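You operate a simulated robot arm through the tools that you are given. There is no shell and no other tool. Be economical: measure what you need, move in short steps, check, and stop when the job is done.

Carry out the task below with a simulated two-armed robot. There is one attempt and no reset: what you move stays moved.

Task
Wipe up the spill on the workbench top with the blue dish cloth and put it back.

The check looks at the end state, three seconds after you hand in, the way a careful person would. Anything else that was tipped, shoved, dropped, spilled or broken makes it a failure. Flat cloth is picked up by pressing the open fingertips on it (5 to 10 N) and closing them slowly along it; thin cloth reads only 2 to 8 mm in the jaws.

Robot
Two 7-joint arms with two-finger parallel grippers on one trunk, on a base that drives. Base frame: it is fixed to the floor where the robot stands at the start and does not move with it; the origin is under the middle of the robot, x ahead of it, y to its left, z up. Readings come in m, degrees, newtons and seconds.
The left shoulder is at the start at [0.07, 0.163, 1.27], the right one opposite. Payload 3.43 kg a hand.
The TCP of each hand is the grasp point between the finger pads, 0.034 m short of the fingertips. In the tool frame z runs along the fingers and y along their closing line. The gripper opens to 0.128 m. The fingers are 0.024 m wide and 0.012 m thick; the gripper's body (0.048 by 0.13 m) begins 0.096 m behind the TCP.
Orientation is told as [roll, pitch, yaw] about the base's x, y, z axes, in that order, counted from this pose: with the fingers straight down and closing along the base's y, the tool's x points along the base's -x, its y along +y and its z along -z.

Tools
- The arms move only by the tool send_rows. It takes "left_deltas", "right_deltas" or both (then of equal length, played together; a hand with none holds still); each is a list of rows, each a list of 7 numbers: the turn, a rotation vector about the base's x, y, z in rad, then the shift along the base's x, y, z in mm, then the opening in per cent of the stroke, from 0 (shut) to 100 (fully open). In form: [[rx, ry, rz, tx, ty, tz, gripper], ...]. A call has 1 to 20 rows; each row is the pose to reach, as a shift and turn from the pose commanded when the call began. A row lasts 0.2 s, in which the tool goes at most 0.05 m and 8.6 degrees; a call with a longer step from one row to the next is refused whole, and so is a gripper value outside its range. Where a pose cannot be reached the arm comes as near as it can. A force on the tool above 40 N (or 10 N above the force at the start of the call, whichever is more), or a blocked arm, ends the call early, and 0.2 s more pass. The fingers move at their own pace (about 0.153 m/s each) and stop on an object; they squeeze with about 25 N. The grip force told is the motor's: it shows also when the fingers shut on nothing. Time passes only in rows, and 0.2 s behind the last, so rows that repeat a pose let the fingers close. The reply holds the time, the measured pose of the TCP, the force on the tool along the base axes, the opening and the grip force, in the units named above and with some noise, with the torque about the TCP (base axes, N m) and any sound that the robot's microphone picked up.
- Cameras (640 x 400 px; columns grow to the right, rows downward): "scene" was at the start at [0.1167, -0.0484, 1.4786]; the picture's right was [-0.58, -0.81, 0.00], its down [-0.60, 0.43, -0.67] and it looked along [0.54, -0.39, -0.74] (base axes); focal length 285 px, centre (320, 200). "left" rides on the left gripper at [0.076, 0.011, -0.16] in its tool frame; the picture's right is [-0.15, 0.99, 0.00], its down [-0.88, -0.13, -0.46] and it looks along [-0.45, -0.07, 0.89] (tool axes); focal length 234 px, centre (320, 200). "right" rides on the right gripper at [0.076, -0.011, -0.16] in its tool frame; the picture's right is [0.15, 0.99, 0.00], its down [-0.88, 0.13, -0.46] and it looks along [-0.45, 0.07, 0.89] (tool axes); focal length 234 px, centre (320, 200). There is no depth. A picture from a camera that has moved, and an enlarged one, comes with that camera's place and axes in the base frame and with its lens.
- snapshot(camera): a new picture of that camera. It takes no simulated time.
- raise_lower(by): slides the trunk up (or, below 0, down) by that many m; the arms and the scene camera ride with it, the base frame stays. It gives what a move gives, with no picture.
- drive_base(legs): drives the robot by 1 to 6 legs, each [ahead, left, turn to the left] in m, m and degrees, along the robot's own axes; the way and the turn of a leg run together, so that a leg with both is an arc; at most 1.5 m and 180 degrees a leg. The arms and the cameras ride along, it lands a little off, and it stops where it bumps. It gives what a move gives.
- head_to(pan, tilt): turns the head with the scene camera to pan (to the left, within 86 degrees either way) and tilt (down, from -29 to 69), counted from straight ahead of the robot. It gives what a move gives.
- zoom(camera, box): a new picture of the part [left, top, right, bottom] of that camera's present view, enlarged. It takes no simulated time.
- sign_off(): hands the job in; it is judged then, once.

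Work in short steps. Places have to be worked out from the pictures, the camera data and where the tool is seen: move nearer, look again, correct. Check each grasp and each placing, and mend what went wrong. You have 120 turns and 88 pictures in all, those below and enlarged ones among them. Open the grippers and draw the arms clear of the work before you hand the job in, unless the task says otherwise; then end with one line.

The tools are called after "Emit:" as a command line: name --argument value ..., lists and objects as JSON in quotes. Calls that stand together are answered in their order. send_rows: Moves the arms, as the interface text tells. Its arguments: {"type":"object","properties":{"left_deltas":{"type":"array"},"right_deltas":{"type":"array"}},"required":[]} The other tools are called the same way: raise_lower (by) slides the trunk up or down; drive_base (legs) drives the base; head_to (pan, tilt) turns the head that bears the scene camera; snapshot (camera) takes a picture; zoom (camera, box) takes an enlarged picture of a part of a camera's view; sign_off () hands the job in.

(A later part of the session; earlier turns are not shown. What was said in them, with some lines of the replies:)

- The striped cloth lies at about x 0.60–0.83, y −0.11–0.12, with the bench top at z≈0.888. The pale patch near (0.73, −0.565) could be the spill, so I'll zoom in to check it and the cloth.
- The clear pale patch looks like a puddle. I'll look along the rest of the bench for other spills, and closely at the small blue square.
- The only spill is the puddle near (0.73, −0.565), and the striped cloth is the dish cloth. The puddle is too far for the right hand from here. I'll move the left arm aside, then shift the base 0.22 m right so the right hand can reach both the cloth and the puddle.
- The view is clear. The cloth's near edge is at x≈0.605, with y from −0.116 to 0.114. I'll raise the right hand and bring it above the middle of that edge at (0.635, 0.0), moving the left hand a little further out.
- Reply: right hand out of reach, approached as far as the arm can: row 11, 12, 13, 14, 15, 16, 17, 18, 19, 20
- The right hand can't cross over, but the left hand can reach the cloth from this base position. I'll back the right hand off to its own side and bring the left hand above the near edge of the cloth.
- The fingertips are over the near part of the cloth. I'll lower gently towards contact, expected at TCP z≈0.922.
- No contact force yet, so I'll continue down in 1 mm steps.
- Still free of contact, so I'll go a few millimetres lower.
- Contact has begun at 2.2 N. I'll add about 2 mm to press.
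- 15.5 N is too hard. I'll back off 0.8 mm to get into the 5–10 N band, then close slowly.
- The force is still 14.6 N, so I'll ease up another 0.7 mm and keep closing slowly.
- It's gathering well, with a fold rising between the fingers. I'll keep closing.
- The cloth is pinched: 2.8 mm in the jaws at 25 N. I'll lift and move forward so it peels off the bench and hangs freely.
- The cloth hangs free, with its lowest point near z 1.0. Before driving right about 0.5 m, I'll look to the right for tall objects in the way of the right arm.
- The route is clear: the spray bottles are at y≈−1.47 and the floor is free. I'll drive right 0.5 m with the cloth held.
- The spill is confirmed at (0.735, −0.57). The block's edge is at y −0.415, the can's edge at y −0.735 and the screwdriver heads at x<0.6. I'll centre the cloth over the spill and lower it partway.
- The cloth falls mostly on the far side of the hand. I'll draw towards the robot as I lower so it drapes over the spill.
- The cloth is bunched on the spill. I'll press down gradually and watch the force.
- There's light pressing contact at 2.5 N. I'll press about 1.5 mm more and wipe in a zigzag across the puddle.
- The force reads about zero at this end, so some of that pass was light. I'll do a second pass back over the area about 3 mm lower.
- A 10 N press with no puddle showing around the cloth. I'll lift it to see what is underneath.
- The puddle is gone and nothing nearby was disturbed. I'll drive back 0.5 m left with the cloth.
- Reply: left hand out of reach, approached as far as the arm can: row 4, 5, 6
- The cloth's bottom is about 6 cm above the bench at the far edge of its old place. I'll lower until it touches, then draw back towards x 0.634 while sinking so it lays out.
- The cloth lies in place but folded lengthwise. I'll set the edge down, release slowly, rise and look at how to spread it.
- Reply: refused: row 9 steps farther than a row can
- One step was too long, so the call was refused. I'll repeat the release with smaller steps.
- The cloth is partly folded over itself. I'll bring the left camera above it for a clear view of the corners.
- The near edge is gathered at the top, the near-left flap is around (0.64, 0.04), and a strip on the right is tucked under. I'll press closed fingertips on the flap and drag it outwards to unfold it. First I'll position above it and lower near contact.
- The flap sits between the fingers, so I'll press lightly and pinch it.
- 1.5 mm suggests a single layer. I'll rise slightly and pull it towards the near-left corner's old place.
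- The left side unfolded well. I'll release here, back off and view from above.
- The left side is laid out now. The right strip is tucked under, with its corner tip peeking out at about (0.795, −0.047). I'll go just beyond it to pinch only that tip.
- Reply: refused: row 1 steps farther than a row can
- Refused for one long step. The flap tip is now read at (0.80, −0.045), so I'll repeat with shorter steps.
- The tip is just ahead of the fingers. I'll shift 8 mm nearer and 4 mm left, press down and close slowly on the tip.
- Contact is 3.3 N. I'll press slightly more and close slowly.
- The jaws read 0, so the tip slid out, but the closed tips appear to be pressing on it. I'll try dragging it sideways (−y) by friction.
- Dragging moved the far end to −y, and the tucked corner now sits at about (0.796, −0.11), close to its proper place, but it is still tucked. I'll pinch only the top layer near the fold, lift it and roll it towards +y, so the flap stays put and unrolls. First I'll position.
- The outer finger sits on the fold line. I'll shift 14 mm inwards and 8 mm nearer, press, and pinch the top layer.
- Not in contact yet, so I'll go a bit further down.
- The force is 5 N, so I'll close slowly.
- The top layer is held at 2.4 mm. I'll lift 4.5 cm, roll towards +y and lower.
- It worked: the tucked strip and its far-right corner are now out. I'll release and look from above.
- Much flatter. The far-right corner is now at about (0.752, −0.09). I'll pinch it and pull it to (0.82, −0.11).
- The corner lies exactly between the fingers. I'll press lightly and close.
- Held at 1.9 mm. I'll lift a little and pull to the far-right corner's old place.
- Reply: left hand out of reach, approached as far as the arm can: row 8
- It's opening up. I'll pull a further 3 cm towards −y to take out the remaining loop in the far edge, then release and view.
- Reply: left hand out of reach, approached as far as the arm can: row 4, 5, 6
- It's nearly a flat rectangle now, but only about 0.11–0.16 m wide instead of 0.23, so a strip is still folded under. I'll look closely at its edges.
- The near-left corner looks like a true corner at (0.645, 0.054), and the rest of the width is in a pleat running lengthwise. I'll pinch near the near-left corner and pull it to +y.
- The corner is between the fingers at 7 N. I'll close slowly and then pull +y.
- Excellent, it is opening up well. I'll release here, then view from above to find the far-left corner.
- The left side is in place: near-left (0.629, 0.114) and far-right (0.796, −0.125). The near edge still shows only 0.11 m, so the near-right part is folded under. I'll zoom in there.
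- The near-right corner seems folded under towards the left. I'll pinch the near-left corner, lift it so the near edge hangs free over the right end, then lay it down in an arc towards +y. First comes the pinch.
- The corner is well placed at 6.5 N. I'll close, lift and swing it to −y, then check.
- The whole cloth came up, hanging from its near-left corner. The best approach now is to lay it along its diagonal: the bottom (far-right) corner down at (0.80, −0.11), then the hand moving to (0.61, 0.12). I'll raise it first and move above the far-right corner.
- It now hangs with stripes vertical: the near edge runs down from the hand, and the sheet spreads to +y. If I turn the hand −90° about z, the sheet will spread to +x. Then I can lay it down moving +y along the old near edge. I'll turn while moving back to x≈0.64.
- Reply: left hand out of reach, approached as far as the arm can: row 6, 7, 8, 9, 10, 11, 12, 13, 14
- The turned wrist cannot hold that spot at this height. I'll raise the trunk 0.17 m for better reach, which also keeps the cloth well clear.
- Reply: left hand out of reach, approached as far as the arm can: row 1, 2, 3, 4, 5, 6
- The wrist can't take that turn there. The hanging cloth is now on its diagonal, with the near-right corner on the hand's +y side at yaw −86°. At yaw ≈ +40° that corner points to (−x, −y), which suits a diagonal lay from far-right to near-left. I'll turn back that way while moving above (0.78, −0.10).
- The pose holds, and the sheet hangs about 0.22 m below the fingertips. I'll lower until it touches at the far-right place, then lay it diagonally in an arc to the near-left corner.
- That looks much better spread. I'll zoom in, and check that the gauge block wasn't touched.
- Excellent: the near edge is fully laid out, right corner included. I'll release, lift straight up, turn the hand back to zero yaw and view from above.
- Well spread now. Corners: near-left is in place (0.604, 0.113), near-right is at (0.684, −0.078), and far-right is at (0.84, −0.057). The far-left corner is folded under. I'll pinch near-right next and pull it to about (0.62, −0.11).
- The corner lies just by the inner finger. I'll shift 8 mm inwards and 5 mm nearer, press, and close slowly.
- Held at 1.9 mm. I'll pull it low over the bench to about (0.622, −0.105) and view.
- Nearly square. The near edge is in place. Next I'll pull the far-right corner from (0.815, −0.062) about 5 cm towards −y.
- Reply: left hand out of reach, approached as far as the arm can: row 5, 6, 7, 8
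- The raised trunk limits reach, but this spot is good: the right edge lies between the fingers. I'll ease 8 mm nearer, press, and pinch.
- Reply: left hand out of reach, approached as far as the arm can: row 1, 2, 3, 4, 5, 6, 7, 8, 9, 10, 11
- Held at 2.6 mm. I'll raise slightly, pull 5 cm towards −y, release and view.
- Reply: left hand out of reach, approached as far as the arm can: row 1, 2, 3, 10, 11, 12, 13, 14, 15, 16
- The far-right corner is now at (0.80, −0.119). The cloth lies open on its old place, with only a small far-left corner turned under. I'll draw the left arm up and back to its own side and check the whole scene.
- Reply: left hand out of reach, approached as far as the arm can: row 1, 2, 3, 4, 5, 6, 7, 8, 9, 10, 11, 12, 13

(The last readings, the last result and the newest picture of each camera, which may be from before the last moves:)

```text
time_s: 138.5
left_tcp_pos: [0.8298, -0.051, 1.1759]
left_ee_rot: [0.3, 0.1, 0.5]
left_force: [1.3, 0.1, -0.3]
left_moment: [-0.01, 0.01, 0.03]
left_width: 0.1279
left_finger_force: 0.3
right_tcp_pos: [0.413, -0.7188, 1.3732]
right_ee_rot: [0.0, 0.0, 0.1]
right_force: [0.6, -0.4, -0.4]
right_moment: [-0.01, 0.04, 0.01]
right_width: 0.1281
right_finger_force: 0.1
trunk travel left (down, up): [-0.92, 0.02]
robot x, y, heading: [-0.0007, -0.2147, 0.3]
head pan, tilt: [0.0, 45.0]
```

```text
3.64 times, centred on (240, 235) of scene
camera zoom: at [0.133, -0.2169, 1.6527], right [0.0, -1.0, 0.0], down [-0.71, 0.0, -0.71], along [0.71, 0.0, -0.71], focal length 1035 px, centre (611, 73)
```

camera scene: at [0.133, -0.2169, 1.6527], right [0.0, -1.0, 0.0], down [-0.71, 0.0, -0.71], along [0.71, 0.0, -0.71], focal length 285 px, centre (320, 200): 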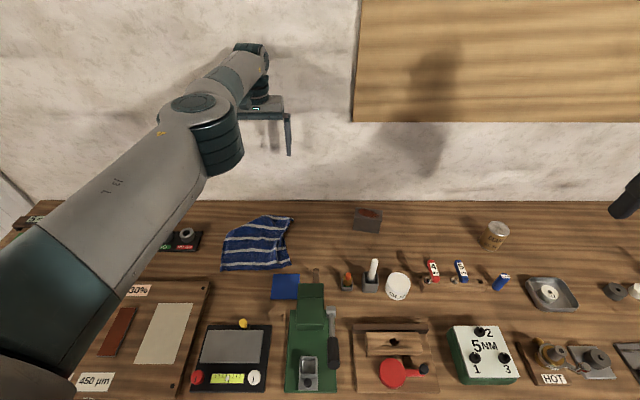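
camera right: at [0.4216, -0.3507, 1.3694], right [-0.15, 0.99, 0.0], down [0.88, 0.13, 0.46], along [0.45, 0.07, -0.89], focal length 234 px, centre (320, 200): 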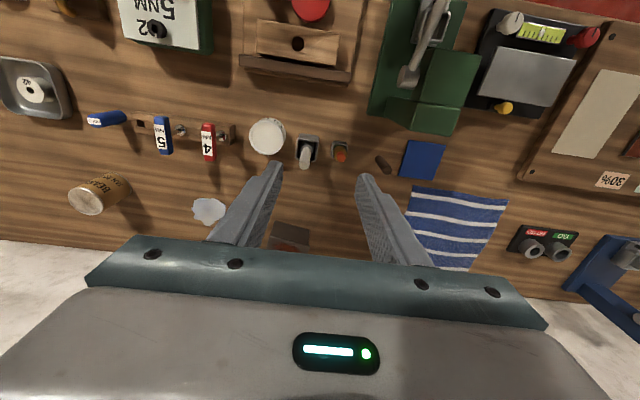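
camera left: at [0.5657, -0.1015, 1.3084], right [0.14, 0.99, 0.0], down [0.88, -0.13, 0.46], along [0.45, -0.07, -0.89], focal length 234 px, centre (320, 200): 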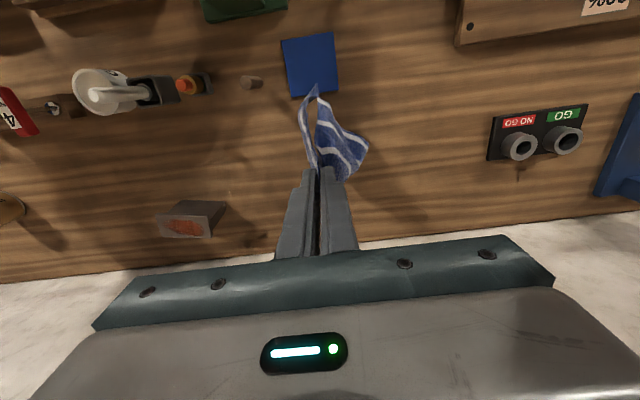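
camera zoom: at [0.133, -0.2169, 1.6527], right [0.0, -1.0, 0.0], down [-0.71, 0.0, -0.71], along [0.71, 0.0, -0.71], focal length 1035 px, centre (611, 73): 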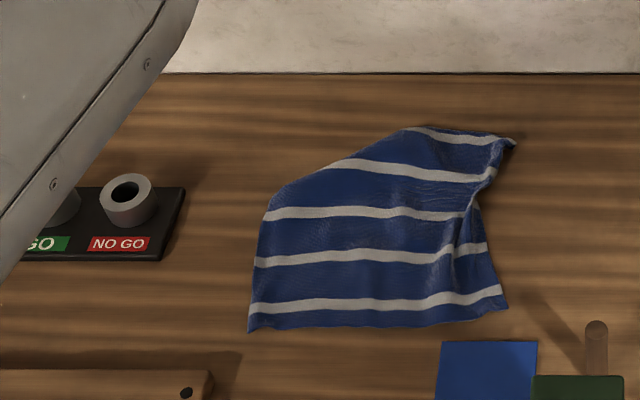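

The cloth lies well spread on its old spot and nothing else has moved. The arm is stretched to its limit, so I'll pull it straight back in at constant height.

Emit:
send_rows --left_deltas '[[0, 0, 0, -30, 0, -10, 100], [0, 0, 0, -65, 5, -20, 100], [0, 0, 0, -100, 10, -20, 100], [0, 0, 0, -140, 20, -20, 100], [0, 0, 0, -180, 40, -10, 100], [0, 0, 0, -220, 60, 0, 100]]'

```text
time_s: 139.9
left_tcp_pos: [0.8295, -0.0595, 1.1684]
left_ee_rot: [0.1, 0.2, 0.0]
left_force: [0.4, -0.9, 0.2]
left_moment: [-0.02, -0.02, 0.01]
left_width: 0.1279
left_finger_force: 0.1
left hand out of reach, approached as far as the arm can: row 1, 2, 3, 4, 5, 6
right_tcp_pos: [0.4121, -0.7184, 1.3732]
right_ee_rot: [0.0, 0.0, 0.2]
right_force: [-0.1, -0.5, -0.6]
right_moment: [0.03, 0.02, 0.0]
right_width: 0.1277
right_finger_force: 0.0
trunk travel left (down, up): [-0.92, 0.02]
robot x, y, heading: [-0.0015, -0.2148, -0.0]
head pan, tilt: [0.0, 45.0]
```

The arm's solution is caught at a joint limit. I'll turn the hand towards +40° yaw, which reached easily before, while moving to +y and back.

Emit:
send_rows --left_deltas '[[0, 0, 0.12, 0, 10, 0, 100], [0, 0, 0.24, -5, 25, 0, 100], [0, 0, 0.36, -15, 40, 0, 100], [0, 0, 0.48, -30, 60, 0, 100], [0, 0, 0.6, -50, 80, 0, 100], [0, 0, 0.7, -70, 100, 0, 100], [0, 0, 0.7, -100, 120, 0, 100], [0, 0, 0.7, -130, 140, 0, 100]]'

```text
time_s: 141.7
left_tcp_pos: [0.8327, 0.0639, 1.1591]
left_ee_rot: [0.1, 0.2, 40.1]
left_force: [-1.1, 0.0, 0.2]
left_moment: [-0.03, -0.01, -0.02]
left_width: 0.1282
left_finger_force: 0.1
left hand out of reach, approached as far as the arm can: row 2, 3, 4, 5, 6, 7, 8
right_tcp_pos: [0.4126, -0.7186, 1.3748]
right_ee_rot: [0.0, 0.0, 0.1]
right_force: [0.8, -0.2, -0.1]
right_moment: [0.0, -0.01, 0.02]
right_width: 0.128
right_finger_force: 0.0
trunk travel left (down, up): [-0.92, 0.02]
robot x, y, heading: [0.0027, -0.2159, 0.0]
head pan, tilt: [0.0, 45.0]
```

The arm is fully stretched, so a straight pull is singular. I'll pitch the hand so the wrist comes towards the robot, which lets the elbow bend, then pull back.

Emit:
send_rows --left_deltas '[[0, -0.12, 0, 0, 0, 5, 100], [0, -0.24, 0, 0, 0, 10, 100], [0, -0.36, 0, 0, 0, 15, 100], [0, -0.45, 0, -5, 0, 20, 100], [0, -0.45, 0, -30, 5, 20, 100], [0, -0.45, 0, -60, 10, 20, 100], [0, -0.45, 0, -90, 15, 20, 100], [0, -0.45, 0, -120, 20, 20, 100]]'

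```text
time_s: 142.1
left_tcp_pos: [0.8498, 0.0581, 1.1604]
left_ee_rot: [-3.8, -4.1, 39.3]
left_force: [-20.4, -2.0, 6.7]
left_moment: [-0.23, -0.65, -1.19]
left_width: 0.1234
left_finger_force: 0.1
left hand out of reach, approached as far as the arm can: row 1, 2
right_tcp_pos: [0.4073, -0.7185, 1.376]
right_ee_rot: [0.1, -0.2, 0.2]
right_force: [0.3, -0.9, -0.4]
right_moment: [0.04, 0.03, -0.02]
right_width: 0.128
right_finger_force: 0.1
trunk travel left (down, up): [-0.92, 0.02]
robot x, y, heading: [-0.0063, -0.2137, -0.1]
head pan, tilt: [0.0, 45.0]
stopped in row 2 (left hand): the force on the tool passed its limit (the readings are from after the stop); the commanded pose is now the measured one
```

A fingertip met the wall. I'll simply back the base away 0.25 m, which carries the arm clear over the cloth at height.

Emit:
drive_base --legs '[[-0.25, 0, 0]]'

Emit:
snapshot --camera "scene"

```text
time_s: 143.9
left_tcp_pos: [0.6093, 0.0607, 1.1538]
left_ee_rot: [-3.6, -4.0, 39.6]
left_force: [0.4, -0.3, -0.5]
left_moment: [-0.03, -0.01, 0.0]
left_width: 0.1279
left_finger_force: 0.1
right_tcp_pos: [0.1687, -0.7174, 1.3728]
right_ee_rot: [0.0, 0.2, 0.2]
right_force: [0.1, 0.8, -0.2]
right_moment: [0.03, 0.07, 0.0]
right_width: 0.1282
right_finger_force: 0.0
trunk travel left (down, up): [-0.92, 0.02]
robot x, y, heading: [-0.2452, -0.2141, 0.2]
head pan, tilt: [0.0, 45.0]
```

```text
7 pictures are left
camera scene: at [-0.1113, -0.2173, 1.6522], right [0.0, -1.0, 0.0], down [-0.71, 0.0, -0.71], along [0.71, 0.0, -0.71], focal length 285 px, centre (320, 200)
```

scene: 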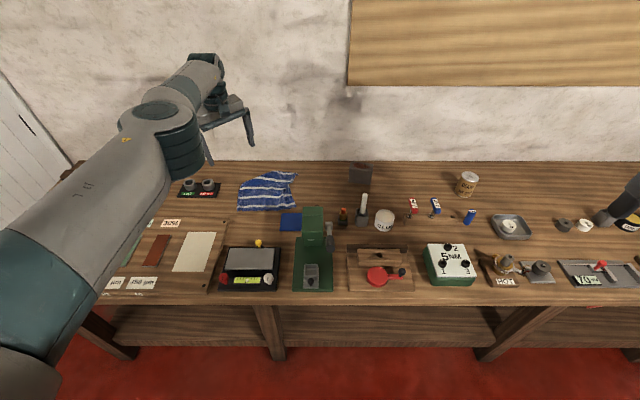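

Everything stands as before, the spill is gone and the cloth is on its place. I'll back off another 0.25 m so the arm is well clear of the work, then check the final state.

Emit:
drive_base --legs '[[-0.25, 0, 0]]'

Emit:
zoom --camera "scene" --box '[140, 80, 500, 305]'

```text
time_s: 145.8
left_tcp_pos: [0.3576, 0.0598, 1.1545]
left_ee_rot: [-3.4, -4.0, 39.6]
left_force: [0.1, 0.3, -0.1]
left_moment: [-0.01, 0.02, 0.02]
left_width: 0.1279
left_finger_force: 0.0
right_tcp_pos: [-0.0806, -0.7186, 1.3721]
right_ee_rot: [0.0, 0.3, 0.3]
right_force: [-0.6, 0.1, -1.2]
right_moment: [-0.03, 0.04, 0.02]
right_width: 0.1279
right_finger_force: 0.1
trunk travel left (down, up): [-0.92, 0.02]
robot x, y, heading: [-0.503, -0.2142, 0.4]
head pan, tilt: [0.0, 45.0]
```

```text
1.78 times, centred on (320, 192) of scene
camera zoom: at [-0.3624, -0.2182, 1.6523], right [0.0, -1.0, 0.0], down [-0.71, 0.0, -0.71], along [0.71, 0.0, -0.71], focal length 506 px, centre (320, 213)
```

zoom: 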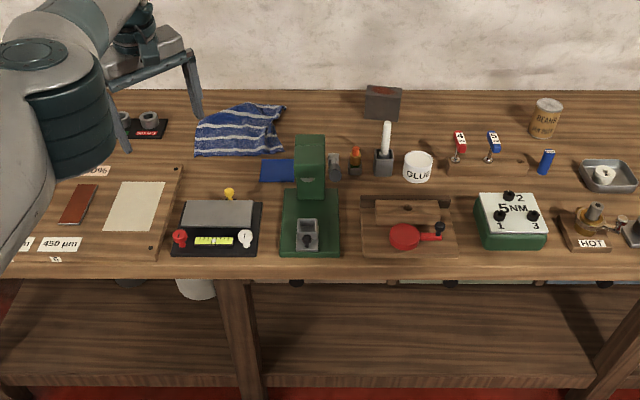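

The spill is gone, the cloth is back in its place, nothing else has moved, and both grippers are open and clear. I'm handing in.

Emit:
sign_off

```text
The job is handed in.
```

I wiped up the spill with the blue striped dish cloth and put the cloth back in its old place, spread out except for its far-left corner, which is folded under; one fingertip touched the wall as I drew back, but nothing on the bench was disturbed.
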